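You operate a simulated robot arm through the tools that you are given. There is no shell and no other tool. Be economical: measure what you need, move in short steps, check, and stop when the job is done.

You run a simulated two-armed robot. Do the job below in one go: nothing can be reset, and whatever is moved stays where it is left.

TASK
Pick up the 40 brown wedge from the white folding table with one hand, pass it to the other hand and put it on the low shelf of the frame bench. Set down upright: brown wedge.

It is judged by the outcome, as a careful person would: the job done as asked, and still so three seconds after it is handed in. It fails if anything else is knocked over, pushed out of place, dropped, spilled or broken.

THE ROBOT
Two 7-joint arms with two-finger parallel grippers on one trunk, on a base that drives. Base frame: it is fixed to the floor where the robot stands at the start and does not move with it; the origin is under the middle of the robot, x ahead of it, y to its left, z up; the surface under the hand at the start is at about z = 74. Readings come in cm, degrees, newtons and seconds.
The left shoulder is at the start at [8.6, 5.7, 112.6], the right one opposite. Places, roughly: low shelf of the frame bench [-40, -430, 40]. Payload 3.91 kg a hand.
The TCP of each hand is the grasp point between the finger pads, 3 cm short of the fingertips. In the tool frame z runs along the fingers and y along their closing line. Largest opening 11 cm; finger width 2, thickness 1; the body of the gripper, 4.8 by 11.2 cm, starts 5.5 cm behind the TCP.
Orientation is that of the tool frame in the base frame, as a unit quaternion [w, x, y, z]. With the fingers straight down and closing along the base's y, the tool's x points along the base's -x, its y along +y and its z along -z.

THE INTERFACE
- The arms move only by the tool play_rows. It takes "left_targets", "right_targets" or both (then of equal length, played together; a hand with none holds still); each is text: rows parted by semicolons, each of 6 numbers parted by spaces: the shift along the tool's x, y, z in cm, then the turn, a rotation vector about the tool's x, y, z in degrees. In form: dx dy dz rx ry rz; .... A call has 1 to 8 rows; each row is the pose to reach, as a shift and turn from the pose commanded when the call began, along the tool's axes at that moment. "left_hand" and "right_hand" are, for a hand that has rows, the finger opening in cm, from 0 to 11, set as the call begins (left out, the last holds). Rows are played at 5 a second. More than 5 cm and 8.6 degrees between two rows, or a gripper value outside its range, and nothing of the call is played. Where a pose cannot be reached the arm comes as near as it can. A force on the tool above 40 N (or 10 N above the force at the start of the call, whichever is more), or a blocked arm, ends the call early, and 0.2 s more pass. The fingers move at their own pace (about 10.8 cm/s each) and stop on an object; they squeeze with about 39 N. The grip force told is the motor's: it shows also when the fingers shut on nothing. Time passes only in rows, and 0.2 s behind the last, so rows that repeat a pose let the fingers close. The reply holds the time, the measured pose of the TCP, the force on the tool along the base axes, the opening and the grip force, in the units named above and with some noise, with the torque about the TCP (base axes, N m) and any sound that the robot's microphone picked up.
- Cameras (640 x 400 px; columns grow to the right, rows downward): "scene" is now at [13.88, -10.14, 133.48]; the picture's right is [0.16, -0.98, -0.08], its down [-0.64, -0.04, -0.77] and it looks along [0.75, 0.17, -0.64] (base axes); focal length 254 px, centre (320, 200). "left" rides on the left gripper at [7.2, -1.7, -10.3] in its tool frame; the picture's right is [0.23, 0.97, 0.00], its down [-0.76, 0.18, -0.62] and it looks along [-0.61, 0.14, 0.78] (tool axes); focal length 222 px, centre (320, 200). "right" rides on the right gripper at [7.2, 1.7, -10.3] in its tool frame; the picture's right is [-0.23, 0.97, 0.00], its down [-0.76, -0.18, -0.62] and it looks along [-0.61, -0.14, 0.78] (tool axes); focal length 222 px, centre (320, 200).
- capture(camera): a new picture of that camera. The clock stands still meanwhile.
- lift_body(by): slides the trunk up (or, below 0, down) by that many cm; the arms and the scene camera ride with it, the base frame stays. It gives what a move gives, with no picture.
- base_move(legs): drives the robot by 1 to 6 legs, each [ahead, left, turn to the left] in cm, cm and degrees, along the robot's own axes; the way and the turn of a leg run together, so that a leg with both is an arc; at most 150 cm and 180 degrees a leg. The arms and the cameras ride along, it lands a little off, and it stops where it bumps. It gives what a move gives.
- pan_tilt(pan, tilt): turns the head with the scene camera to pan (to the left, within 86 degrees either way) and tilt (down, from -29 to 69), counted from straight ahead of the robot. It gives what a move gives.
- pixel_to_xyz(camera, pixels): for up to 12 pixels [column, row] of the newest picture of that camera ("zoom" is the newest enlarged one), the place [x, y, z] in the base frame of the surface seen there, good to about 0.2 cm. The clock stands still meanwhile.
- close_up(camera, box): a new picture of the part [left, top, right, bottom] of that camera's present view, enlarged. The clock stands still meanwhile.
- hand_in(): hands the job in; it is judged then, once.

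Keep the steps short. Do not move on a guess: measure, check each grasp and each placing, and mend mistakes. In all there are 80 turns and 78 pictures (those below and enlarged ones count). Leave the grippers open and the arms clear of the work at the hand-in unless told otherwise, and finish with a single line.

The tools are called after "Emit:" by a JSON object that holds its "method" and its "body". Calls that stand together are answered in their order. play_rows: Moves the arms, as the interface text tells. Its arguments: {"type":"object","properties":{"left_targets":{"type":"string"},"left_hand":{"type":"number"},"right_targets":{"type":"string"},"right_hand":{"type":"number"}},"required":[]} The other tools are called the same way: lift_body (by) slides the trunk up or down; base_move (legs) drives the base; pan_tilt (pan, tilt) turns the head that bears the scene camera; capture (camera) takes a picture; pixel_to_xyz (camera, pixels) gives the place of the surface under pixels of a picture; close_up (camera, box) takes an enlarged picture of a part of a camera's view; hand_in () hands the job in.

At the start:

```text
time: 0.0
left_ee_pos: [84.88, 27.57, 98.02]
left_tcp_rot: [0.007, 0.026, 1.0, 0.011]
left_wrist_force: [0.2, 0.3, 0.7]
left_ft_torque: [0.0, 0.04, -0.01]
left_width: 11.0
left_grasp_force: 0.0
right_ee_pos: [82.25, -36.98, 98.91]
right_tcp_rot: [0.013, 0.027, 1.0, 0.01]
right_wrist_force: [-0.4, -0.1, 0.4]
right_ft_torque: [0.02, 0.01, 0.01]
right_width: 10.98
right_grasp_force: 0.1
trunk travel left (down, up): [-55.0, 39.0]
robot x, y, heading: [1.69, -0.27, -3.1]
head pan, tilt: [12.2, 40.8]
```

scene: 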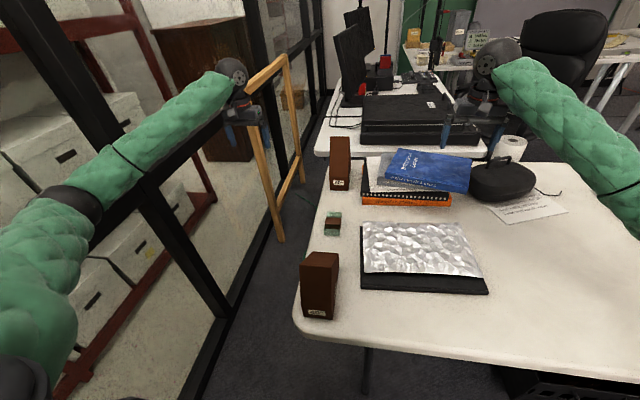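
right: 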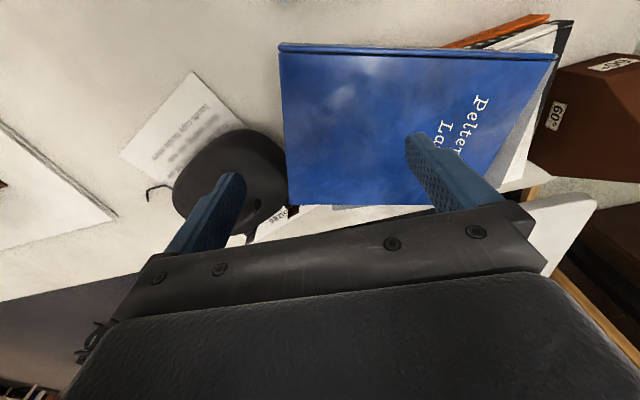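
left: 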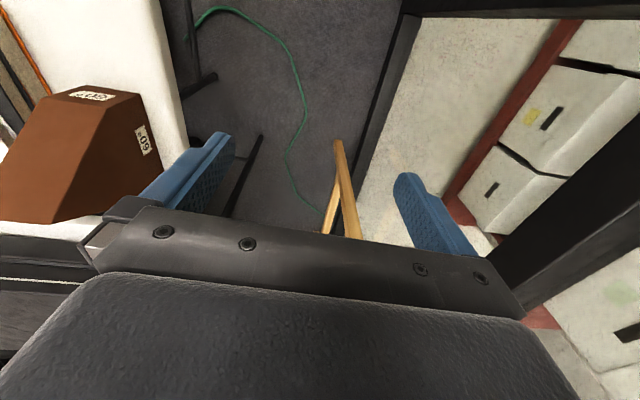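

I see two brown wedges, a near one at (320,285) and a far one at (340,163). The far one seems to be labelled 60. I'll zoom in on both labels.

Emit:
{"method": "close_up", "body": {"camera": "scene", "box": [280, 230, 376, 330]}}

Emit:
{"method": "close_up", "body": {"camera": "scene", "box": [310, 120, 390, 200]}}

```text
4.00 times, centred on (328, 280) of scene
```

zoom: 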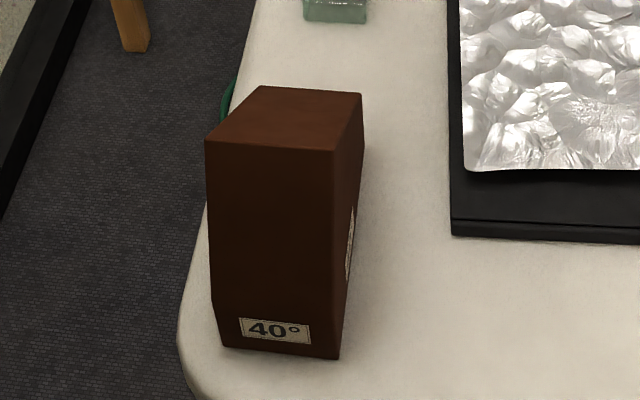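

```text
5.00 times, centred on (350, 160) of scene
```

zoom: 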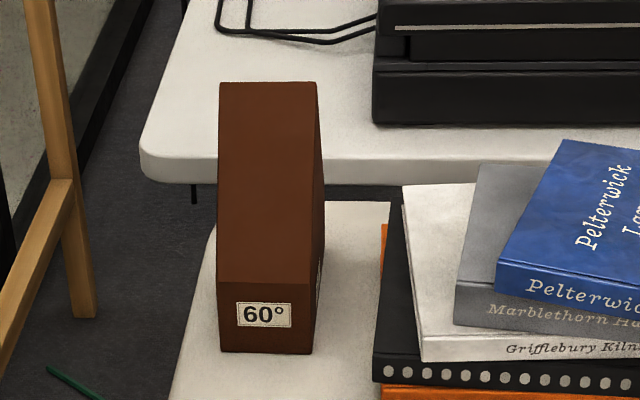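

The near one reads 40°, so that is the one to pick. Next I'll measure its corners and faces.

Emit:
{"method": "pixel_to_xyz", "body": {"camera": "scene", "pixels": [[314, 253], [336, 255], [330, 266], [302, 264.5], [302, 272], [329, 272], [304, 300], [329, 300], [305, 312], [330, 316], [336, 262], [335, 295]]}}

Emit:
{"method": "pixel_to_xyz", "body": {"camera": "scene", "pixels": [[350, 310], [320, 330], [340, 325], [333, 222], [333, 230], [420, 285], [420, 250], [300, 325], [310, 240], [325, 215]]}}

Emit:
{"method": "capture", "body": {"camera": "left"}}

```text
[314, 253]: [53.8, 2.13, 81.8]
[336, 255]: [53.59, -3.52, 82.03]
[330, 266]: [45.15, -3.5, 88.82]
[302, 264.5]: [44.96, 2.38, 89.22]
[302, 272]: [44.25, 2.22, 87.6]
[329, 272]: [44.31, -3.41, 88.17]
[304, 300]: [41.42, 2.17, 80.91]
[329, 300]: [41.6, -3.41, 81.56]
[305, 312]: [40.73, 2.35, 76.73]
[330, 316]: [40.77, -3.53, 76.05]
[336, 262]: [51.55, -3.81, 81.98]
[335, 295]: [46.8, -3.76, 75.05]
```

```text
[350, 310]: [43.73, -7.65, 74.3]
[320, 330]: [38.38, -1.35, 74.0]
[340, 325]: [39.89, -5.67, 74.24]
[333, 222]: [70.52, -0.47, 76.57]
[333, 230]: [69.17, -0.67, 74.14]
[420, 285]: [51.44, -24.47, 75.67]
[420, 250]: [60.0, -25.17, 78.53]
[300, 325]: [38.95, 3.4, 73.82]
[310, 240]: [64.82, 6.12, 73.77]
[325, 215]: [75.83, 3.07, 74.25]
```

```text
72 pictures are left
```

left: 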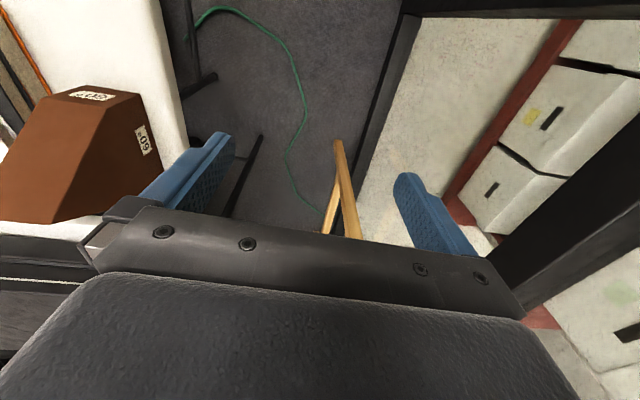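

The wedge is a prism about 6 cm thick along y (-3.8 to 2.5). It runs from x≈40.6 to about 55, and its peak is at z≈89. That is a little too near for picking from here. Before choosing the hands I'll look right toward the frame bench.

Emit:
{"method": "pan_tilt", "body": {"pan": -80, "tilt": 15}}

Emit:
{"method": "capture", "body": {"camera": "scene"}}

```text
time: 1.7
left_ee_pos: [90.9, 26.87, 94.97]
left_tcp_rot: [0.01, 0.068, 0.997, -0.024]
left_wrist_force: [0.3, 0.4, 0.7]
left_ft_torque: [-0.02, 0.0, -0.01]
left_width: 11.01
left_grasp_force: 0.1
right_ee_pos: [83.37, -36.58, 100.47]
right_tcp_rot: [0.029, 0.07, 0.997, -0.012]
right_wrist_force: [0.3, 0.1, -0.6]
right_ft_torque: [0.02, 0.01, 0.0]
right_width: 11.0
right_grasp_force: 0.1
trunk travel left (down, up): [-55.0, 39.0]
robot x, y, heading: [5.18, -0.45, -7.9]
head pan, tilt: [-80.0, 15.0]
```

```text
71 pictures are left
```

scene: 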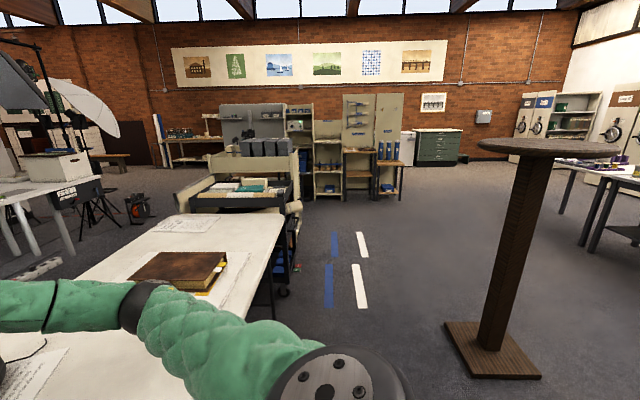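

The pan made the robot's pose shift a little (heading -7.9), so I'll keep watching for drift. The bench should be near pixel (370,180). I'll zoom in there and measure.

Emit:
{"method": "close_up", "body": {"camera": "scene", "box": [290, 130, 450, 230]}}

Emit:
{"method": "pixel_to_xyz", "body": {"camera": "scene", "pixels": [[345, 152], [405, 164], [390, 192], [360, 198], [440, 145], [480, 370], [550, 145], [345, 250]]}}

```text
4.00 times, centred on (370, 180) of scene
```

zoom: 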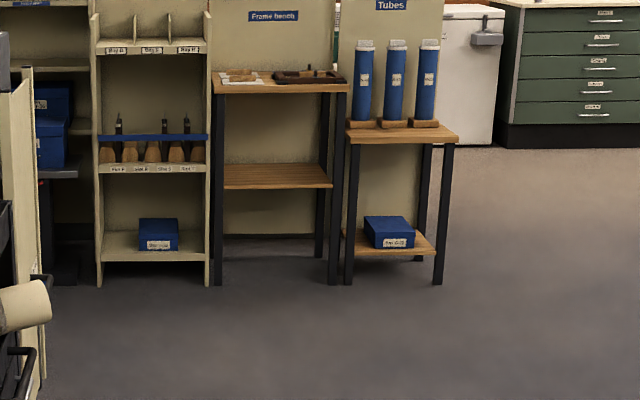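

```text
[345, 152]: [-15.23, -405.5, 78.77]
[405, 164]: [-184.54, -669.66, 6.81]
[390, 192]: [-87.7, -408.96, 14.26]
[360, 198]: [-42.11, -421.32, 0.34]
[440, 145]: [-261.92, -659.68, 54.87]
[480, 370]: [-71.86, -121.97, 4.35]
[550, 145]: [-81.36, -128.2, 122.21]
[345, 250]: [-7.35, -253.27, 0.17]
```

The frame bench has a low wooden shelf at zoom (278,176), under a top at zoom (280,87). I'll measure its geometry.

Emit:
{"method": "pixel_to_xyz", "body": {"camera": "zoom", "pixels": [[228, 168], [226, 187], [325, 168], [330, 186], [278, 176], [219, 140], [337, 140], [280, 88], [280, 93], [219, 275], [334, 275], [320, 220]]}}

```text
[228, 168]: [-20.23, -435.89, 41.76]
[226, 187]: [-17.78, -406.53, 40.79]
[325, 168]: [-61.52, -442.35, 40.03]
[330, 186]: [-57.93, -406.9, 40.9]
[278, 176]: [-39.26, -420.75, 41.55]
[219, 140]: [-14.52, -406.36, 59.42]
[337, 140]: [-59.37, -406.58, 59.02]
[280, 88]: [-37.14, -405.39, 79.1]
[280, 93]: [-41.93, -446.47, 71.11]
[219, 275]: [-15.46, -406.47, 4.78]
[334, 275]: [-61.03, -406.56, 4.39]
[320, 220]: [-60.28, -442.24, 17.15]
```

The shelf runs x from -60 to -15, with its front edge at y≈-405, its surface at z≈41 and its top's underside at z≈75. So I'll pick top-down with the left hand, pass to the right hand held level, and insert it level under the top. First I'll raise the trunk for clearance and look back at the table.

Emit:
{"method": "lift_body", "body": {"by": 10}}

Emit:
{"method": "pan_tilt", "body": {"pan": 12, "tilt": 45}}

Emit:
{"method": "capture", "body": {"camera": "scene"}}

```text
time: 3.0
left_ee_pos: [94.24, 22.38, 104.47]
left_tcp_rot: [0.004, 0.091, 0.995, -0.026]
left_wrist_force: [-0.1, 0.0, 0.5]
left_ft_torque: [-0.05, -0.09, 0.0]
left_width: 10.98
left_grasp_force: 0.1
right_ee_pos: [83.61, -41.14, 109.83]
right_tcp_rot: [0.011, 0.091, 0.995, -0.025]
right_wrist_force: [0.3, 0.1, 0.6]
right_ft_torque: [0.02, 0.02, 0.0]
right_width: 10.98
right_grasp_force: 0.1
trunk travel left (down, up): [-65.0, 29.0]
robot x, y, heading: [6.57, -1.06, -10.2]
head pan, tilt: [-80.0, 15.0]
```

```text
time: 4.7
left_ee_pos: [94.42, 22.27, 104.29]
left_tcp_rot: [0.003, 0.091, 0.995, -0.027]
left_wrist_force: [0.5, -0.2, 0.1]
left_ft_torque: [0.01, -0.01, 0.02]
left_width: 10.99
left_grasp_force: 0.1
right_ee_pos: [83.5, -41.23, 109.82]
right_tcp_rot: [0.011, 0.091, 0.995, -0.026]
right_wrist_force: [1.0, 0.6, 0.4]
right_ft_torque: [0.0, 0.03, -0.02]
right_width: 11.02
right_grasp_force: 0.0
trunk travel left (down, up): [-65.0, 29.0]
robot x, y, heading: [7.06, -0.97, -10.7]
head pan, tilt: [12.0, 45.0]
```

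```text
69 pictures are left
```

scene: 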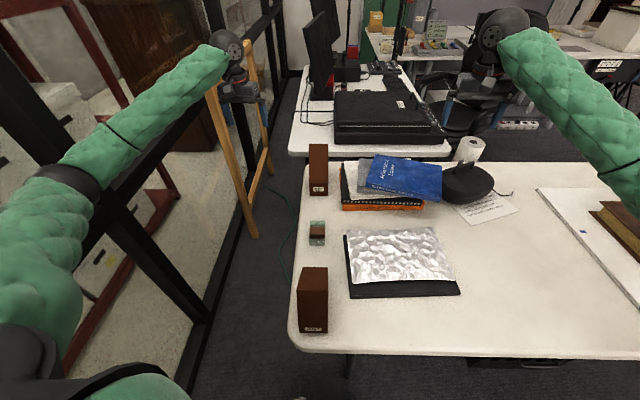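

The base looks settled now at (7, -1, -10.7°). Backing off must clear the easel and the black rack on the left, so I'll measure those.

Emit:
{"method": "pixel_to_xyz", "body": {"camera": "scene", "pixels": [[252, 232], [212, 110], [247, 50], [268, 175], [200, 290], [130, 200], [245, 95], [40, 250], [318, 150], [305, 340], [600, 352]]}}

Emit:
{"method": "pan_tilt", "body": {"pan": 86, "tilt": 30}}

Emit:
{"method": "capture", "body": {"camera": "scene"}}

```text
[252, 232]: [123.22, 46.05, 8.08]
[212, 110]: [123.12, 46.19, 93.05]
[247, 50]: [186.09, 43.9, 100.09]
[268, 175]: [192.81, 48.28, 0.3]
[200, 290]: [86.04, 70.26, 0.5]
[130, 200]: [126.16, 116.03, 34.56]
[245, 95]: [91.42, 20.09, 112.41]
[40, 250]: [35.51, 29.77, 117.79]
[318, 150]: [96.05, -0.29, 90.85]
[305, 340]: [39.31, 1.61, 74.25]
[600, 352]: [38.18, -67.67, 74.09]
```

```text
time: 6.1
left_ee_pos: [94.5, 22.24, 104.22]
left_tcp_rot: [0.003, 0.092, 0.995, -0.026]
left_wrist_force: [-1.0, -0.8, 0.5]
left_ft_torque: [0.04, 0.0, -0.01]
left_width: 11.0
left_grasp_force: 0.0
right_ee_pos: [83.59, -41.12, 109.76]
right_tcp_rot: [0.011, 0.092, 0.995, -0.027]
right_wrist_force: [0.0, 0.5, -0.1]
right_ft_torque: [-0.01, 0.0, -0.02]
right_width: 11.01
right_grasp_force: 0.1
trunk travel left (down, up): [-65.0, 29.0]
robot x, y, heading: [7.02, -0.67, -10.6]
head pan, tilt: [85.9, 30.0]
```

```text
68 pictures are left
```

scene: 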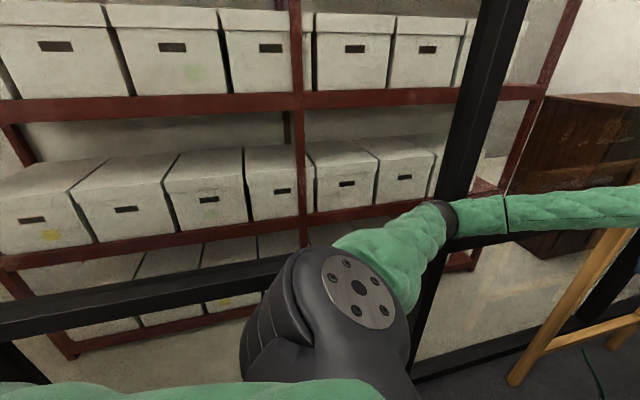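

The easel and glass wall are well clear. I'll back off about 25 cm along world -x so that the wedge sits about 66 cm from the axis.

Emit:
{"method": "base_move", "body": {"legs": [[-24.6, -4.6, 0]]}}

Emit:
{"method": "pan_tilt", "body": {"pan": 12, "tilt": 40}}

Emit:
{"method": "capture", "body": {"camera": "scene"}}

Emit:
{"method": "capture", "body": {"camera": "left"}}

```text
time: 7.2
left_ee_pos: [89.51, 19.21, 103.71]
left_tcp_rot: [-0.001, 0.117, 0.993, -0.029]
left_wrist_force: [-0.1, 0.8, -1.4]
left_ft_torque: [0.01, -0.01, 0.0]
left_width: 10.98
left_grasp_force: 0.0
right_ee_pos: [75.88, -42.85, 109.43]
right_tcp_rot: [0.014, 0.118, 0.993, -0.021]
right_wrist_force: [-0.6, -0.2, -0.5]
right_ft_torque: [-0.02, -0.01, -0.02]
right_width: 11.01
right_grasp_force: 0.1
trunk travel left (down, up): [-65.0, 29.0]
robot x, y, heading: [0.5, 0.89, -13.6]
head pan, tilt: [85.9, 30.0]
stopped in leg 1: the robot was blocked; the commanded pose is now the measured one
```

```text
time: 8.7
left_ee_pos: [89.23, 19.35, 104.27]
left_tcp_rot: [0.004, 0.125, 0.992, -0.032]
left_wrist_force: [-0.8, 0.9, 1.6]
left_ft_torque: [-0.09, -0.06, -0.03]
left_width: 10.99
left_grasp_force: 0.0
right_ee_pos: [74.07, -42.98, 110.31]
right_tcp_rot: [0.014, 0.126, 0.992, -0.027]
right_wrist_force: [-0.2, 0.4, 0.9]
right_ft_torque: [-0.04, 0.01, 0.01]
right_width: 10.99
right_grasp_force: 0.1
trunk travel left (down, up): [-65.0, 29.0]
robot x, y, heading: [0.53, 1.06, -14.5]
head pan, tilt: [12.0, 40.0]
```

```text
67 pictures are left
```

scene: 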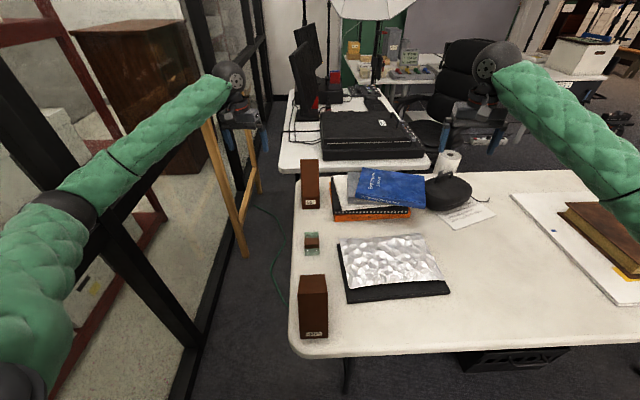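

```text
66 pictures are left
```

left: 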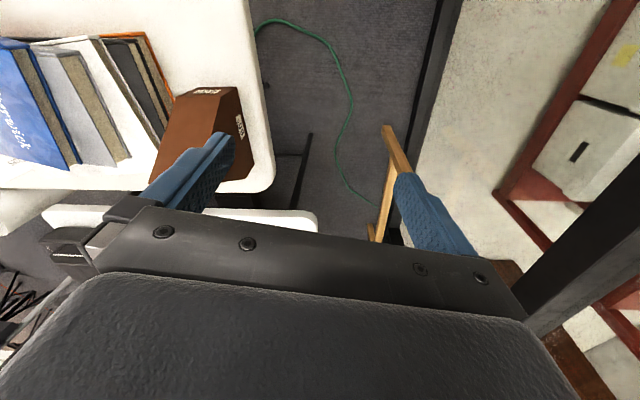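

The back-off was blocked after about 6.5 cm. I'll look left and down to find what the base or arm is touching.

Emit:
{"method": "pan_tilt", "body": {"pan": 86, "tilt": 50}}

Emit:
{"method": "capture", "body": {"camera": "scene"}}

Emit:
{"method": "pan_tilt", "body": {"pan": -86, "tilt": 50}}

Emit:
{"method": "capture", "body": {"camera": "scene"}}

```text
time: 10.1
left_ee_pos: [89.16, 19.48, 104.24]
left_tcp_rot: [0.002, 0.123, 0.992, -0.031]
left_wrist_force: [0.1, -0.1, 0.2]
left_ft_torque: [-0.01, 0.0, 0.0]
left_width: 10.99
left_grasp_force: 0.1
right_ee_pos: [74.48, -42.75, 109.89]
right_tcp_rot: [0.013, 0.123, 0.992, -0.025]
right_wrist_force: [0.6, -0.2, -0.7]
right_ft_torque: [-0.03, 0.03, 0.04]
right_width: 10.97
right_grasp_force: 0.0
trunk travel left (down, up): [-65.0, 29.0]
robot x, y, heading: [0.76, 1.35, -13.9]
head pan, tilt: [85.9, 50.0]
```

```text
65 pictures are left
```

scene: 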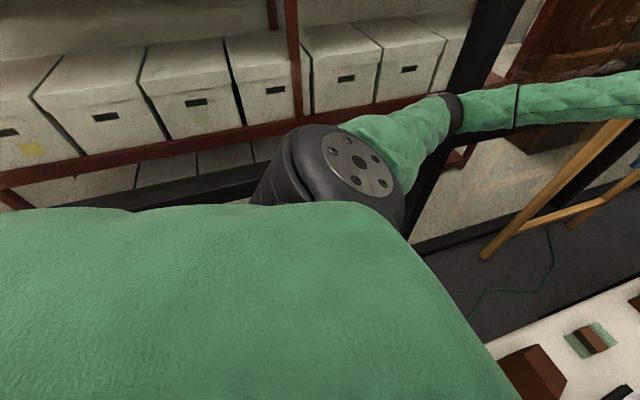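

```text
time: 12.7
left_ee_pos: [89.16, 19.48, 104.32]
left_tcp_rot: [0.002, 0.123, 0.992, -0.031]
left_wrist_force: [0.1, -0.4, 0.3]
left_ft_torque: [-0.01, 0.01, -0.01]
left_width: 11.01
left_grasp_force: 0.1
right_ee_pos: [74.39, -42.63, 109.85]
right_tcp_rot: [0.013, 0.123, 0.992, -0.026]
right_wrist_force: [0.0, 0.1, -0.7]
right_ft_torque: [0.0, 0.05, -0.01]
right_width: 10.97
right_grasp_force: 0.0
trunk travel left (down, up): [-65.0, 29.0]
robot x, y, heading: [0.51, 1.0, -14.2]
head pan, tilt: [-85.9, 50.0]
```

```text
64 pictures are left
```

scene: 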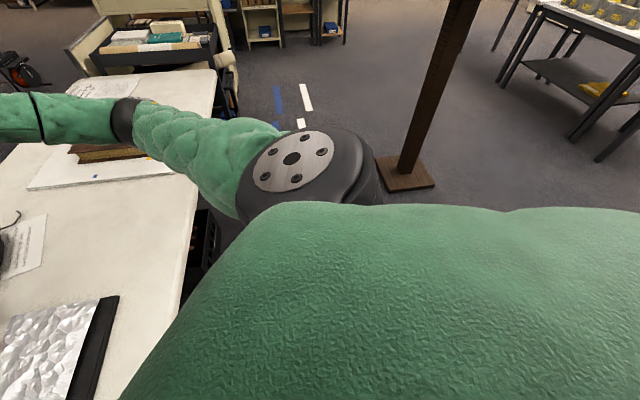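

The left elbow seems close to the glass wall's frame. I'll look left again and measure the elbow against the wall.

Emit:
{"method": "pan_tilt", "body": {"pan": 86, "tilt": 40}}

Emit:
{"method": "capture", "body": {"camera": "scene"}}

Emit:
{"method": "pixel_to_xyz", "body": {"camera": "scene", "pixels": [[100, 245], [230, 230], [470, 60], [410, 290], [445, 150], [400, 190], [290, 220], [360, 220], [480, 280], [200, 300], [20, 245], [560, 170]]}}

```text
time: 15.3
left_ee_pos: [89.22, 19.53, 104.18]
left_tcp_rot: [0.003, 0.123, 0.992, -0.031]
left_wrist_force: [0.1, 0.7, -0.1]
left_ft_torque: [0.0, 0.01, 0.04]
left_width: 11.01
left_grasp_force: 0.1
right_ee_pos: [74.57, -42.78, 109.91]
right_tcp_rot: [0.013, 0.124, 0.992, -0.026]
right_wrist_force: [0.9, -0.6, 0.2]
right_ft_torque: [-0.02, 0.02, 0.0]
right_width: 11.02
right_grasp_force: 0.0
trunk travel left (down, up): [-65.0, 29.0]
robot x, y, heading: [0.42, 1.36, -13.9]
head pan, tilt: [85.9, 40.0]
```

```text
63 pictures are left
```

scene: 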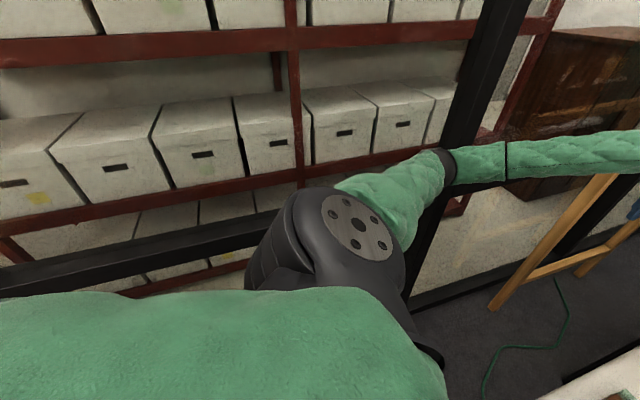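

```text
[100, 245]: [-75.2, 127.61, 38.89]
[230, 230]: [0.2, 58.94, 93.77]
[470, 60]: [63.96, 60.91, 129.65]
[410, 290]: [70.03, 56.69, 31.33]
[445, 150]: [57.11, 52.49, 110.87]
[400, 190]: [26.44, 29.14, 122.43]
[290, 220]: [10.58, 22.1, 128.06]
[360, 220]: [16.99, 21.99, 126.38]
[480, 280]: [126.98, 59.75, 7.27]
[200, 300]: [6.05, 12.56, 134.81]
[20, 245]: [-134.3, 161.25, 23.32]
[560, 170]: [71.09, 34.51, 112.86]
```

The left elbow is at about (57,52) and the wall frame at y≈57, so the elbow is touching the wall. I'll shift the robot right about 15 cm first.

Emit:
{"method": "base_move", "body": {"legs": [[0.7, -15.3, 0]]}}

```text
time: 16.7
left_ee_pos: [85.88, 6.43, 104.36]
left_tcp_rot: [0.004, 0.117, 0.993, -0.033]
left_wrist_force: [-0.3, 0.6, -0.3]
left_ft_torque: [0.05, 0.05, -0.03]
left_width: 11.0
left_grasp_force: 0.1
right_ee_pos: [71.74, -56.27, 110.48]
right_tcp_rot: [0.015, 0.119, 0.992, -0.029]
right_wrist_force: [-0.8, -0.9, 0.5]
right_ft_torque: [0.01, 0.01, 0.05]
right_width: 11.01
right_grasp_force: 0.0
trunk travel left (down, up): [-65.0, 29.0]
robot x, y, heading: [-2.25, -13.55, -13.5]
head pan, tilt: [85.9, 40.0]
```

That moved freely. Now back 18 cm along world -x.

Emit:
{"method": "base_move", "body": {"legs": [[-17.5, -4.2, 5]]}}

Emit:
{"method": "pan_tilt", "body": {"pan": 15, "tilt": 45}}

Emit:
{"method": "capture", "body": {"camera": "scene"}}

```text
time: 18.2
left_ee_pos: [65.81, 12.78, 104.35]
left_tcp_rot: [0.007, 0.077, 0.996, -0.034]
left_wrist_force: [-0.5, 0.1, 0.4]
left_ft_torque: [0.01, 0.03, 0.01]
left_width: 10.97
left_grasp_force: 0.0
right_ee_pos: [56.79, -50.7, 110.42]
right_tcp_rot: [0.017, 0.078, 0.996, -0.028]
right_wrist_force: [-0.2, 0.0, 0.4]
right_ft_torque: [0.01, 0.01, -0.01]
right_width: 11.02
right_grasp_force: 0.0
trunk travel left (down, up): [-65.0, 29.0]
robot x, y, heading: [-20.39, -14.36, -8.7]
head pan, tilt: [85.9, 40.0]
```

```text
time: 19.6
left_ee_pos: [65.81, 12.84, 104.27]
left_tcp_rot: [0.006, 0.076, 0.997, -0.034]
left_wrist_force: [-0.6, 0.4, 0.1]
left_ft_torque: [0.0, -0.01, 0.03]
left_width: 10.98
left_grasp_force: 0.0
right_ee_pos: [56.88, -50.66, 110.37]
right_tcp_rot: [0.016, 0.078, 0.996, -0.028]
right_wrist_force: [0.3, -0.6, 0.9]
right_ft_torque: [0.05, 0.02, 0.04]
right_width: 11.01
right_grasp_force: 0.0
trunk travel left (down, up): [-65.0, 29.0]
robot x, y, heading: [-20.11, -14.27, -8.7]
head pan, tilt: [15.0, 45.0]
```

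```text
62 pictures are left
```

scene: 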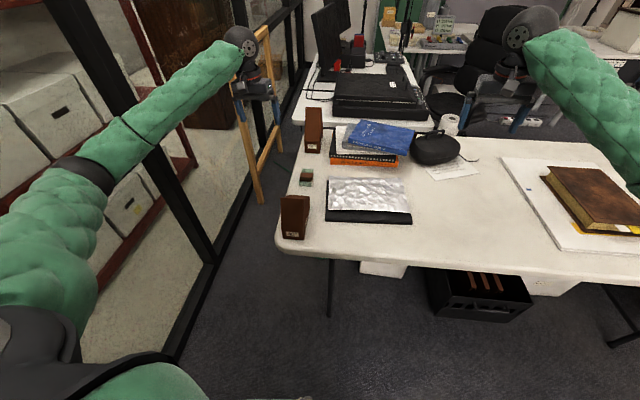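

That worked and the robot is steady. I'll zoom on the wedge and re-measure it from here.

Emit:
{"method": "close_up", "body": {"camera": "scene", "box": [263, 180, 327, 250]}}

```text
5.71 times, centred on (295, 215) of scene
```

zoom: 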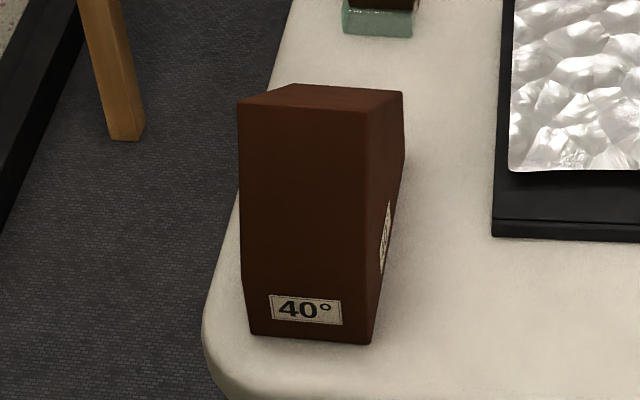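

Emit:
{"method": "pixel_to_xyz", "body": {"camera": "zoom", "pixels": [[245, 107], [358, 115], [390, 95], [295, 88], [250, 330], [365, 335], [246, 270], [368, 270], [399, 150], [376, 330], [375, 130], [385, 230]]}}

```text
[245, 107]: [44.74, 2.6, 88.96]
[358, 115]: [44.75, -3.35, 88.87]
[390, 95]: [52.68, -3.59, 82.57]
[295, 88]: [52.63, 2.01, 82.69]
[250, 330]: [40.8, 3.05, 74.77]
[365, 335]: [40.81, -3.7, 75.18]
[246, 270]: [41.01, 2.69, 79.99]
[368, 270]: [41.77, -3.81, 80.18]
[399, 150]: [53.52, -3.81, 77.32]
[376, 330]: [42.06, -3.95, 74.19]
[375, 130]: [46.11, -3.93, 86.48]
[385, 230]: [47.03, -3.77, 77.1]
```

The side faces are at y≈-3.85 and y≈2.9, so the centre is y≈-0.5, and the block spans x 40.7–54. I'll move the left hand above it to (47.5,-0.5,100), squared up and open.

Emit:
{"method": "play_rows", "body": {"left_targets": "2.7 -2.6 0.85 -0.65 0.12 -1.45; 5.4 -5.2 1.7 -1.3 0.23 -2.9; 8.1 -7.8 2.54 -1.95 0.35 -4.35; 10.8 -10.4 3.4 -2.6 0.47 -5.8; 13.5 -13 4.23 -3.25 0.58 -7.25; 16.18 -15.6 5.08 -3.9 0.7 -8.7; 16.18 -15.6 5.08 -3.9 0.7 -8.7", "left_hand": 11}}

Emit:
{"method": "capture", "body": {"camera": "left"}}

Emit:
{"method": "capture", "body": {"camera": "scene"}}

```text
time: 21.2
left_ee_pos: [47.44, -0.28, 99.89]
left_tcp_rot: [0.001, -0.001, 1.0, 0.001]
left_wrist_force: [0.3, 0.0, 0.2]
left_ft_torque: [-0.02, -0.02, 0.0]
left_width: 10.99
left_grasp_force: 0.1
right_ee_pos: [56.94, -50.71, 110.46]
right_tcp_rot: [0.016, 0.077, 0.996, -0.028]
right_wrist_force: [0.0, 0.5, -0.9]
right_ft_torque: [0.0, -0.04, 0.01]
right_width: 10.99
right_grasp_force: 0.1
trunk travel left (down, up): [-65.0, 29.0]
robot x, y, heading: [-20.22, -14.34, -9.1]
head pan, tilt: [15.0, 45.0]
```

```text
60 pictures are left
```

left: 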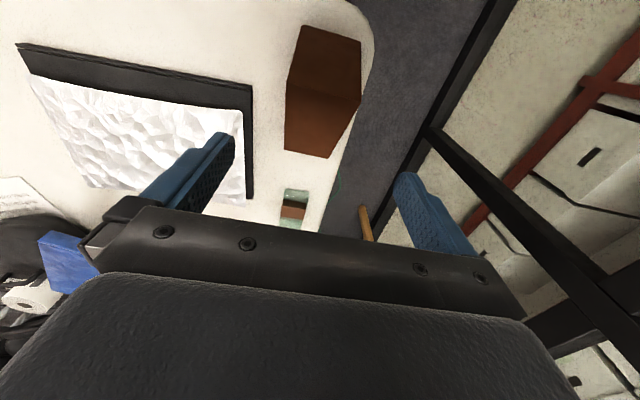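

```text
59 pictures are left
```

scene: 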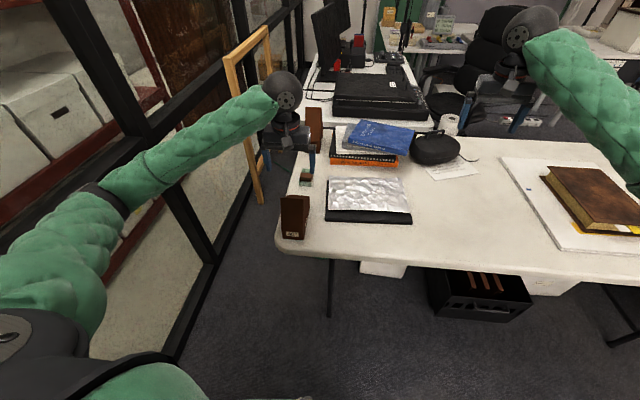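

The pose agrees with the geometry: the wedge is at left image (325,90). I'll check the wedge points in the left camera.

Emit:
{"method": "pixel_to_xyz", "body": {"camera": "left", "pixels": [[308, 32], [356, 45], [292, 90], [354, 100], [290, 145], [328, 153], [300, 60], [322, 95]]}}

```text
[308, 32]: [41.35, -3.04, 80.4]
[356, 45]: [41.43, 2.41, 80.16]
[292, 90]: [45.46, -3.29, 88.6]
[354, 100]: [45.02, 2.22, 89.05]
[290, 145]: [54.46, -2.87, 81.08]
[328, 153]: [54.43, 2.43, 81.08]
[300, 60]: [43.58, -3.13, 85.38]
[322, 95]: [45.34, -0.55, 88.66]
```

The centre is confirmed at y≈-0.45. I'll descend 15 cm to z≈85.

Emit:
{"method": "play_rows", "body": {"left_targets": "0 -0.1 3 0 0 0; 0 -0.1 6 0 0 0; 0 -0.15 9 0 0 0; 0 -0.15 12 0 0 0; 0 -0.15 14 0 0 0; 0 -0.15 15 0 0 0; 0 -0.15 15 0 0 0"}}

Emit:
{"method": "capture", "body": {"camera": "left"}}

```text
time: 22.8
left_ee_pos: [47.68, -0.7, 84.81]
left_tcp_rot: [0.001, 0.0, 1.0, 0.002]
left_wrist_force: [-0.4, 0.2, -0.6]
left_ft_torque: [0.03, 0.05, 0.04]
left_width: 11.01
left_grasp_force: 0.1
right_ee_pos: [56.92, -50.84, 110.43]
right_tcp_rot: [0.016, 0.078, 0.996, -0.028]
right_wrist_force: [-0.1, -0.2, 0.4]
right_ft_torque: [0.02, 0.05, 0.02]
right_width: 10.99
right_grasp_force: 0.1
trunk travel left (down, up): [-65.0, 29.0]
robot x, y, heading: [-20.05, -14.44, -9.1]
head pan, tilt: [15.0, 45.0]
```

```text
58 pictures are left
```

left: 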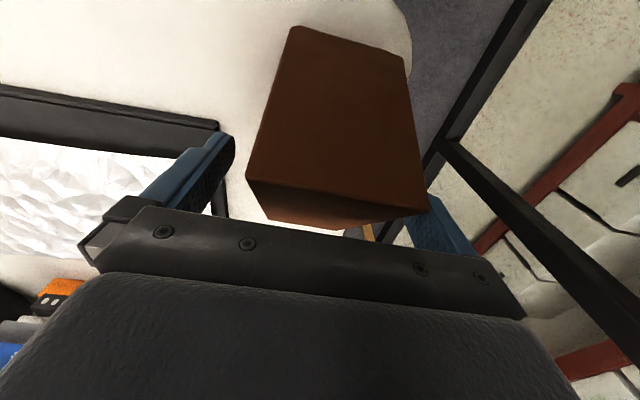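

The wedge sits between the fingers. Closing the left gripper.

Emit:
{"method": "play_rows", "body": {"left_targets": "0 0 0 0 0 0; 0 0 0 0 0 0; 0 0 0 0 0 0; 0 0 0 0 0 0", "left_hand": 0}}

Emit:
{"method": "play_rows", "body": {"left_targets": "0 0 -2 0 0 0; 0 0 -4 0 0 0; 0 0 -4 0 0 0"}}

Emit:
{"method": "close_up", "body": {"camera": "scene", "box": [230, 90, 390, 260]}}

```text
time: 23.8
left_ee_pos: [47.83, -0.7, 84.96]
left_tcp_rot: [0.0, 0.0, 1.0, 0.001]
left_wrist_force: [0.5, 0.1, -0.6]
left_ft_torque: [-0.02, -0.02, 0.03]
left_width: 6.95
left_grasp_force: 39.4
right_ee_pos: [56.9, -50.65, 110.47]
right_tcp_rot: [0.016, 0.078, 0.996, -0.028]
right_wrist_force: [0.4, 0.3, -0.8]
right_ft_torque: [-0.03, 0.02, 0.02]
right_width: 11.01
right_grasp_force: 0.0
trunk travel left (down, up): [-65.0, 29.0]
robot x, y, heading: [-20.31, -14.32, -8.7]
head pan, tilt: [15.0, 45.0]
```

```text
time: 24.6
left_ee_pos: [47.83, -0.77, 88.93]
left_tcp_rot: [0.001, 0.001, 1.0, 0.0]
left_wrist_force: [0.3, -0.1, -0.6]
left_ft_torque: [-0.02, 0.0, 0.03]
left_width: 6.93
left_grasp_force: 38.7
right_ee_pos: [56.89, -50.61, 110.44]
right_tcp_rot: [0.016, 0.078, 0.996, -0.028]
right_wrist_force: [0.3, 0.6, 0.2]
right_ft_torque: [-0.03, 0.0, -0.04]
right_width: 10.99
right_grasp_force: 0.1
trunk travel left (down, up): [-65.0, 29.0]
robot x, y, heading: [-20.57, -14.47, -8.8]
head pan, tilt: [15.0, 45.0]
```

```text
2.35 times, centred on (310, 175) of scene
```

zoom: 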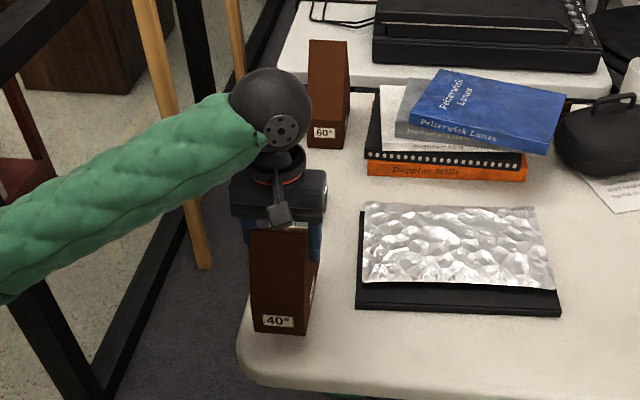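

Gripped at 6.95 cm width with 39 N. I'll lift another 14 cm and check that the wedge comes along.

Emit:
{"method": "play_rows", "body": {"left_targets": "0 0 -3 0 0 0; 0 0 -6 0 0 0; 0 0 -9 0 0 0; 0 0 -12 0 0 0; 0 0 -14 0 0 0; 0 0 -14 0 0 0"}}

Emit:
{"method": "capture", "body": {"camera": "scene"}}

```text
time: 26.0
left_ee_pos: [47.71, -0.77, 103.14]
left_tcp_rot: [-0.001, 0.0, 1.0, 0.0]
left_wrist_force: [-0.8, 0.6, -0.8]
left_ft_torque: [-0.01, -0.01, -0.02]
left_width: 6.93
left_grasp_force: 39.0
right_ee_pos: [56.91, -50.66, 110.48]
right_tcp_rot: [0.016, 0.079, 0.996, -0.028]
right_wrist_force: [-1.2, 0.3, -0.4]
right_ft_torque: [-0.01, -0.02, 0.0]
right_width: 11.01
right_grasp_force: 0.0
trunk travel left (down, up): [-65.0, 29.0]
robot x, y, heading: [-20.08, -14.55, -8.6]
head pan, tilt: [15.0, 45.0]
```

```text
56 pictures are left
```

scene: 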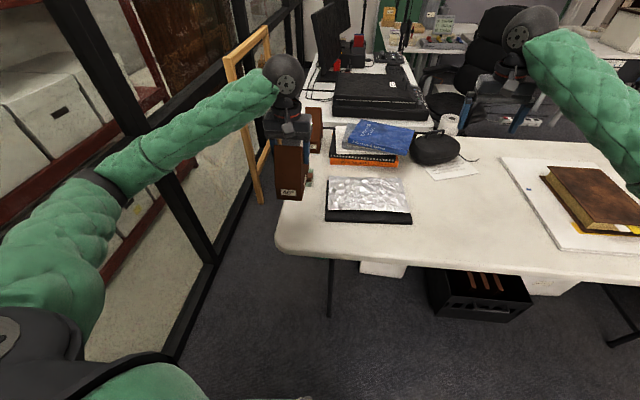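

The wedge is lifted cleanly. I'll back away from the table about 25 cm before the handover.

Emit:
{"method": "base_move", "body": {"legs": [[-24, -8, 0]]}}

Emit:
{"method": "pan_tilt", "body": {"pan": 5, "tilt": 35}}

Emit:
{"method": "capture", "body": {"camera": "scene"}}

```text
time: 27.9
left_ee_pos: [22.35, -5.24, 103.11]
left_tcp_rot: [-0.001, 0.002, 1.0, 0.001]
left_wrist_force: [0.1, 0.5, 0.1]
left_ft_torque: [-0.01, -0.03, 0.01]
left_width: 6.92
left_grasp_force: 39.0
right_ee_pos: [31.33, -55.16, 110.57]
right_tcp_rot: [0.017, 0.081, 0.996, -0.028]
right_wrist_force: [-0.6, -0.2, 0.7]
right_ft_torque: [0.02, 0.0, 0.04]
right_width: 10.98
right_grasp_force: 0.0
trunk travel left (down, up): [-65.0, 29.0]
robot x, y, heading: [-45.99, -18.63, -9.2]
head pan, tilt: [15.0, 45.0]
```

```text
time: 28.6
left_ee_pos: [22.55, -5.16, 103.04]
left_tcp_rot: [0.0, 0.002, 1.0, 0.0]
left_wrist_force: [-0.5, -0.7, -0.1]
left_ft_torque: [0.0, 0.05, -0.04]
left_width: 6.93
left_grasp_force: 39.1
right_ee_pos: [31.44, -55.18, 110.35]
right_tcp_rot: [0.016, 0.081, 0.996, -0.028]
right_wrist_force: [-0.4, 0.0, 0.6]
right_ft_torque: [0.0, 0.02, -0.01]
right_width: 10.99
right_grasp_force: 0.0
trunk travel left (down, up): [-65.0, 29.0]
robot x, y, heading: [-45.48, -18.61, -9.0]
head pan, tilt: [5.0, 35.0]
```

```text
55 pictures are left
```

scene: 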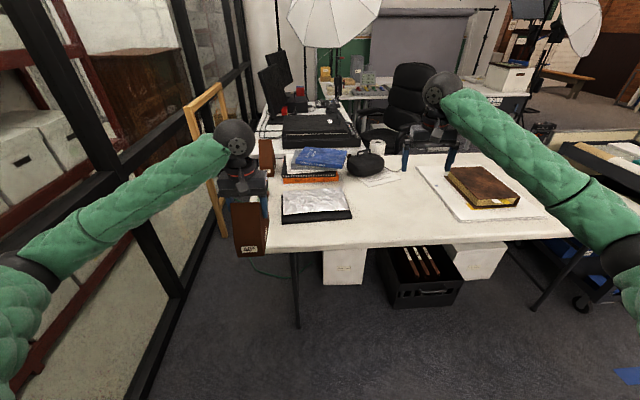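

The table is clear now. I'll bring the left hand to the middle in front of the robot and yaw the wedge 40° so its label face points toward the right arm.

Emit:
{"method": "play_rows", "body": {"left_targets": "0.6 -3.7 0 0 0 -8; 1.2 -7.4 0 0 0 -16; 1.8 -11.1 0 0 0 -24; 2.4 -14.8 0 0 0 -32; 3 -18.6 0 0 0 -40; 3 -18.6 0 0 0 -40"}}

```text
time: 30.0
left_ee_pos: [19.43, -23.72, 103.04]
left_tcp_rot: [0.0, -0.341, 0.94, 0.0]
left_wrist_force: [-0.3, 0.0, -1.1]
left_ft_torque: [-0.02, 0.0, 0.02]
left_width: 6.92
left_grasp_force: 39.3
right_ee_pos: [31.54, -55.17, 110.41]
right_tcp_rot: [0.016, 0.08, 0.996, -0.029]
right_wrist_force: [0.0, 0.1, -0.2]
right_ft_torque: [-0.02, -0.01, -0.01]
right_width: 11.01
right_grasp_force: 0.1
trunk travel left (down, up): [-65.0, 29.0]
robot x, y, heading: [-45.59, -18.76, -9.3]
head pan, tilt: [5.0, 35.0]
```

The left hand holds the wedge at 40° yaw. The right hand will grip low on the label-face end, pointing along that 40° and 35° down, below the left fingertips. First I'll swing the right hand to a standoff with the gripper open.

Emit:
{"method": "play_rows", "body": {"right_targets": "3.66 1.09 0.11 -2.8 -5.29 -4.5; 7.32 2.18 0.22 -5.6 -10.58 -9; 10.98 3.27 0.33 -8.4 -15.87 -13.5; 14.65 4.37 0.43 -11.2 -21.16 -18; 18.3 5.46 0.54 -14 -26.45 -22.5; 21.97 6.55 0.65 -16.8 -31.74 -27; 25.6 7.64 0.76 -19.6 -37.03 -31.5; 29.3 8.74 0.86 -22.4 -42.3 -36", "right_hand": 11}}

Emit:
{"method": "pan_tilt", "body": {"pan": 0, "tilt": 45}}

Emit:
{"method": "capture", "body": {"camera": "scene"}}

```text
time: 31.8
left_ee_pos: [19.51, -23.72, 102.96]
left_tcp_rot: [0.0, -0.341, 0.94, 0.001]
left_wrist_force: [0.0, 0.3, -1.0]
left_ft_torque: [0.03, 0.03, 0.02]
left_width: 6.94
left_grasp_force: 39.3
right_ee_pos: [7.82, -42.96, 108.18]
right_tcp_rot: [0.372, -0.243, 0.886, 0.129]
right_wrist_force: [-0.3, 0.7, 0.6]
right_ft_torque: [0.04, 0.02, 0.03]
right_width: 11.01
right_grasp_force: 0.1
right hand out of reach, approached as far as the arm can: row 8
trunk travel left (down, up): [-65.0, 29.0]
robot x, y, heading: [-45.74, -18.88, -9.2]
head pan, tilt: [5.0, 35.0]
```

```text
time: 32.5
left_ee_pos: [19.29, -23.71, 103.07]
left_tcp_rot: [-0.001, -0.339, 0.941, 0.0]
left_wrist_force: [0.4, 0.2, -0.8]
left_ft_torque: [0.01, -0.01, 0.01]
left_width: 6.91
left_grasp_force: 39.2
right_ee_pos: [7.79, -42.93, 108.24]
right_tcp_rot: [0.371, -0.243, 0.887, 0.128]
right_wrist_force: [-0.4, 0.7, 1.3]
right_ft_torque: [-0.02, -0.02, -0.01]
right_width: 11.02
right_grasp_force: 0.1
trunk travel left (down, up): [-65.0, 29.0]
robot x, y, heading: [-45.67, -18.77, -9.2]
head pan, tilt: [0.0, 45.0]
```

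```text
54 pictures are left
```

scene: 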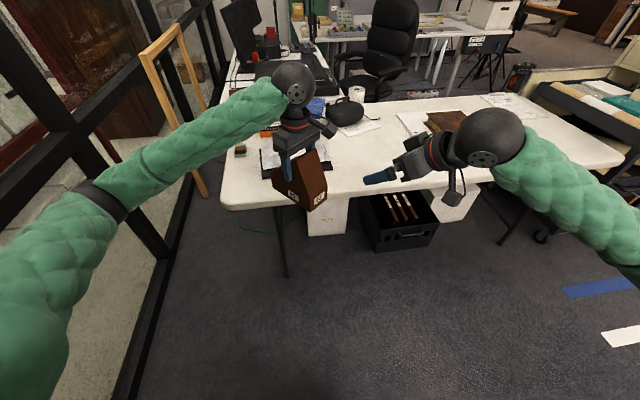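

The right hand was at its near-reach limit. I'll move the left hand 10 cm farther out and bring the right hand to a standoff 12 cm short of the grasp.

Emit:
{"method": "play_rows", "body": {"left_targets": "-2.1 -2.6 0 0 0 0; -4.3 -5.3 0 0 0 0; -6.4 -7.94 0 0 0 0; -6.4 -7.94 0 0 0 0; -6.4 -7.94 0 0 0 0; -6.4 -7.94 0 0 0 0", "right_targets": "-1.5 0.25 2.65 -0.9 -1.7 -1.44; -3 0.5 5.3 -1.8 -3.4 -2.9; -4.5 0.76 7.95 -2.7 -5.1 -4.3; -6 1 10.6 -3.6 -6.8 -5.8; -7.51 1.27 13.25 -4.55 -8.5 -7.2; -7.51 1.27 13.25 -4.55 -8.5 -7.2"}}

Emit:
{"method": "capture", "body": {"camera": "right"}}

Emit:
{"method": "close_up", "body": {"camera": "scene", "box": [220, 50, 480, 230]}}

```text
time: 33.9
left_ee_pos: [29.61, -26.04, 103.24]
left_tcp_rot: [0.001, -0.34, 0.941, 0.0]
left_wrist_force: [-0.2, 0.1, 0.0]
left_ft_torque: [-0.02, -0.01, -0.02]
left_width: 6.94
left_grasp_force: 39.3
right_ee_pos: [19.86, -33.8, 104.56]
right_tcp_rot: [0.434, -0.302, 0.834, 0.157]
right_wrist_force: [-0.9, -0.4, 0.0]
right_ft_torque: [0.02, -0.02, 0.0]
right_width: 11.01
right_grasp_force: 0.0
trunk travel left (down, up): [-65.0, 29.0]
robot x, y, heading: [-45.57, -18.52, -8.9]
head pan, tilt: [0.0, 45.0]
```

```text
53 pictures are left
```

right: 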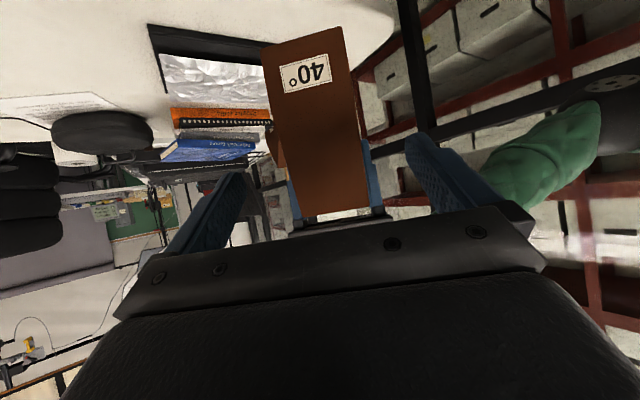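

```text
2.22 times, centred on (350, 140) of scene
```

zoom: 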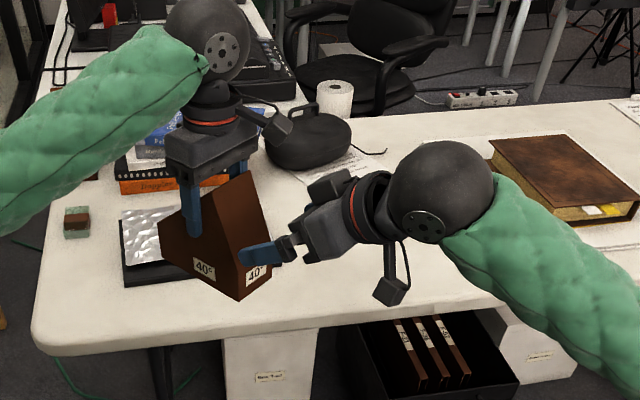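

The right gripper faces the label end. I'll measure the wedge's front face in the right camera to check centring.

Emit:
{"method": "pixel_to_xyz", "body": {"camera": "right", "pixels": [[268, 50], [338, 35], [276, 105], [352, 95], [285, 150], [362, 145], [305, 75], [300, 210], [365, 202]]}}

```text
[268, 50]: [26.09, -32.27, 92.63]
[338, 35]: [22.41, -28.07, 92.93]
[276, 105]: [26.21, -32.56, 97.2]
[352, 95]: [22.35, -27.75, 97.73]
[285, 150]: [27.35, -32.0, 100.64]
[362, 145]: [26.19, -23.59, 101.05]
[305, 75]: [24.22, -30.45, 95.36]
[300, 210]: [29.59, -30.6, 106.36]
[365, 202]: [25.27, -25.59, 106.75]
```

The face centre is at (24.3,-30.2) and the bottom at z≈92.2, as expected. I'll advance the right hand 11.7 cm along its fingers.

Emit:
{"method": "play_rows", "body": {"right_targets": "0.1 -0.1 2.5 0 0 0; 0.1 -0.2 5 0 0 0; 0.2 -0.27 7.5 0 0 0; 0.2 -0.27 9.5 0 0 0; 0.2 -0.27 11 0 0 0; 0.2 -0.27 11.69 0 0 0; 0.2 -0.27 11.69 0 0 0"}}

Emit:
{"method": "capture", "body": {"camera": "right"}}

Emit:
{"method": "close_up", "body": {"camera": "scene", "box": [240, 60, 440, 210]}}

```text
time: 35.5
left_ee_pos: [29.62, -25.85, 103.13]
left_tcp_rot: [0.0, -0.339, 0.941, -0.001]
left_wrist_force: [0.6, -0.6, -0.2]
left_ft_torque: [-0.05, -0.01, -0.01]
left_width: 6.95
left_grasp_force: 39.5
right_ee_pos: [27.25, -28.03, 97.57]
right_tcp_rot: [0.433, -0.303, 0.834, 0.158]
right_wrist_force: [-0.2, 0.8, 0.0]
right_ft_torque: [0.01, -0.02, -0.02]
right_width: 10.99
right_grasp_force: 0.1
trunk travel left (down, up): [-65.0, 29.0]
robot x, y, heading: [-45.48, -18.43, -9.0]
head pan, tilt: [0.0, 45.0]
```

```text
51 pictures are left
```

right: 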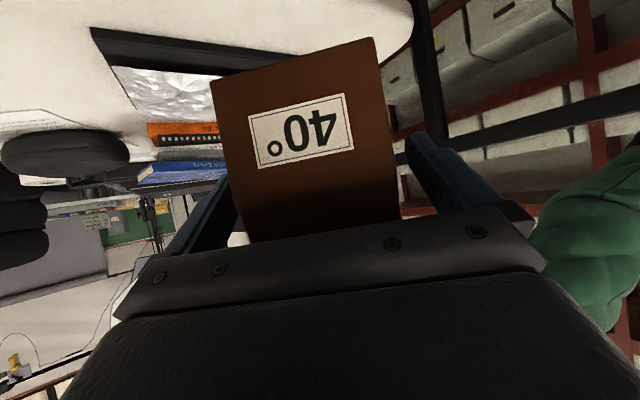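

```text
2.67 times, centred on (340, 135) of scene
```

zoom: 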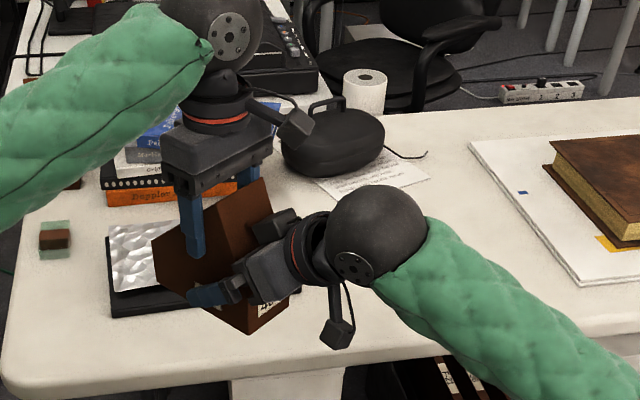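

Both fingers straddle the wedge with no contact force. Closing the right gripper while the left holds.

Emit:
{"method": "play_rows", "body": {"right_targets": "0 0 0 0 0 0; 0 0 0 0 0 0; 0 0 0 0 0 0; 0 0 0 0 0 0; 0 0 0 0 0 0", "right_hand": 0}}

```text
time: 36.7
left_ee_pos: [29.65, -25.93, 102.98]
left_tcp_rot: [0.0, -0.34, 0.941, 0.0]
left_wrist_force: [8.7, -10.2, -0.2]
left_ft_torque: [-0.31, -0.21, 0.39]
left_width: 6.94
left_grasp_force: 39.1
right_ee_pos: [27.15, -27.9, 97.54]
right_tcp_rot: [0.433, -0.301, 0.835, 0.156]
right_wrist_force: [-8.8, 10.0, -1.0]
right_ft_torque: [-0.32, -0.35, 0.07]
right_width: 6.94
right_grasp_force: 38.6
trunk travel left (down, up): [-65.0, 29.0]
robot x, y, heading: [-45.78, -18.39, -9.4]
head pan, tilt: [0.0, 45.0]
```

Both grippers hold at 6.94 cm. There is a small side preload of about 13 N. I'll ease the right hand slightly along its y to relax that, then open the left.

Emit:
{"method": "play_rows", "body": {"right_targets": "0 0.15 0 0 0 0; 0 0.15 0 0 0 0"}}

Emit:
{"method": "play_rows", "body": {"left_targets": "0 0 0 0 0 0; 0 0 0 0 0 0; 0 0 0 0 0 0; 0 0 0 0 0 0", "left_hand": 11}}

Emit:
{"method": "capture", "body": {"camera": "right"}}

Emit:
{"method": "capture", "body": {"camera": "left"}}

```text
time: 37.3
left_ee_pos: [29.54, -26.03, 103.06]
left_tcp_rot: [-0.001, -0.339, 0.941, 0.001]
left_wrist_force: [-1.7, -10.7, -0.5]
left_ft_torque: [-0.5, -0.19, 0.02]
left_width: 6.93
left_grasp_force: 39.2
right_ee_pos: [27.22, -28.04, 97.55]
right_tcp_rot: [0.434, -0.302, 0.834, 0.157]
right_wrist_force: [1.4, 10.3, -0.3]
right_ft_torque: [-0.09, 0.3, 0.18]
right_width: 6.92
right_grasp_force: 39.5
trunk travel left (down, up): [-65.0, 29.0]
robot x, y, heading: [-45.63, -18.52, -9.3]
head pan, tilt: [0.0, 45.0]
```

```text
time: 38.3
left_ee_pos: [29.56, -25.94, 103.04]
left_tcp_rot: [0.0, -0.34, 0.941, 0.0]
left_wrist_force: [0.4, 0.2, -0.7]
left_ft_torque: [0.0, 0.01, 0.0]
left_width: 11.0
left_grasp_force: 0.1
right_ee_pos: [27.18, -27.83, 97.53]
right_tcp_rot: [0.433, -0.302, 0.835, 0.157]
right_wrist_force: [0.2, -0.2, -0.4]
right_ft_torque: [-0.03, 0.03, -0.02]
right_width: 6.91
right_grasp_force: 38.5
trunk travel left (down, up): [-65.0, 29.0]
robot x, y, heading: [-45.95, -19.04, -9.1]
head pan, tilt: [0.0, 45.0]
```

```text
49 pictures are left
```

right: 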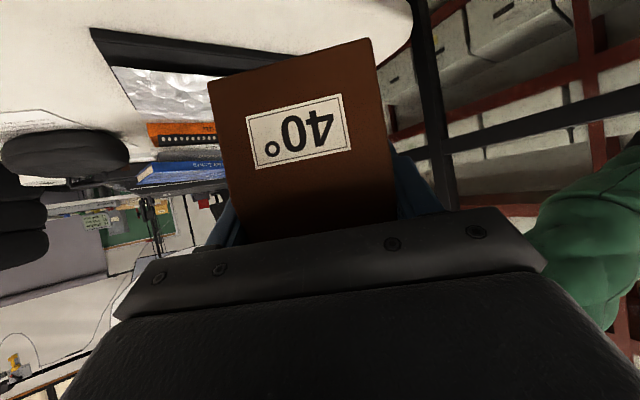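

```text
48 pictures are left
```

left: 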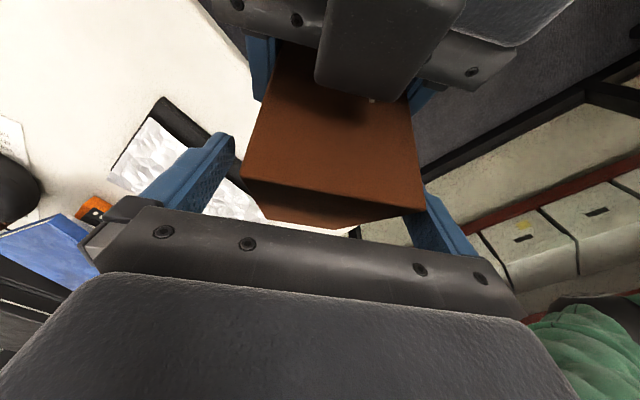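

The right hand holds the wedge firmly. I'll raise the left hand straight up, then move it away to the left.

Emit:
{"method": "play_rows", "body": {"left_targets": "0 0 -4 0 0 0; 0 0 -8 0 0 0; 0 0 -12 0 0 0; -0.5 4.3 -12 0 0 0; -1 8.6 -12 0 0 0; -1.4 12.9 -12 0 0 0; -1.9 17.2 -12 0 0 0; -2.3 21.5 -12 0 0 0"}}

Emit:
{"method": "capture", "body": {"camera": "scene"}}

```text
time: 40.1
left_ee_pos: [17.17, -7.91, 115.08]
left_tcp_rot: [0.0, -0.34, 0.94, -0.001]
left_wrist_force: [0.0, 0.6, -0.2]
left_ft_torque: [0.0, -0.01, 0.0]
left_width: 10.98
left_grasp_force: 0.2
right_ee_pos: [27.03, -27.93, 97.63]
right_tcp_rot: [0.434, -0.301, 0.835, 0.155]
right_wrist_force: [0.5, -0.1, 0.1]
right_ft_torque: [0.0, 0.0, -0.01]
right_width: 6.93
right_grasp_force: 39.2
trunk travel left (down, up): [-65.0, 29.0]
robot x, y, heading: [-45.26, -18.53, -9.4]
head pan, tilt: [0.0, 45.0]
```

```text
47 pictures are left
```

scene: 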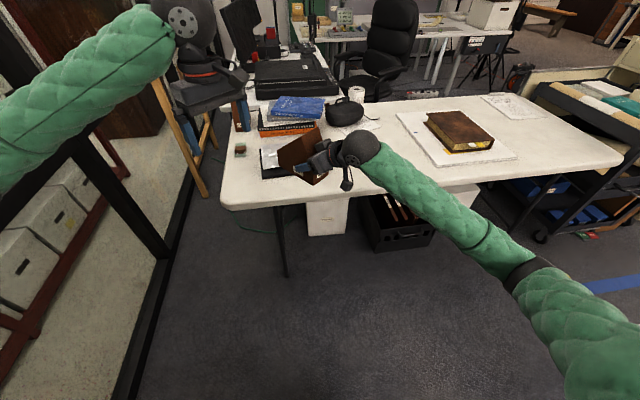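

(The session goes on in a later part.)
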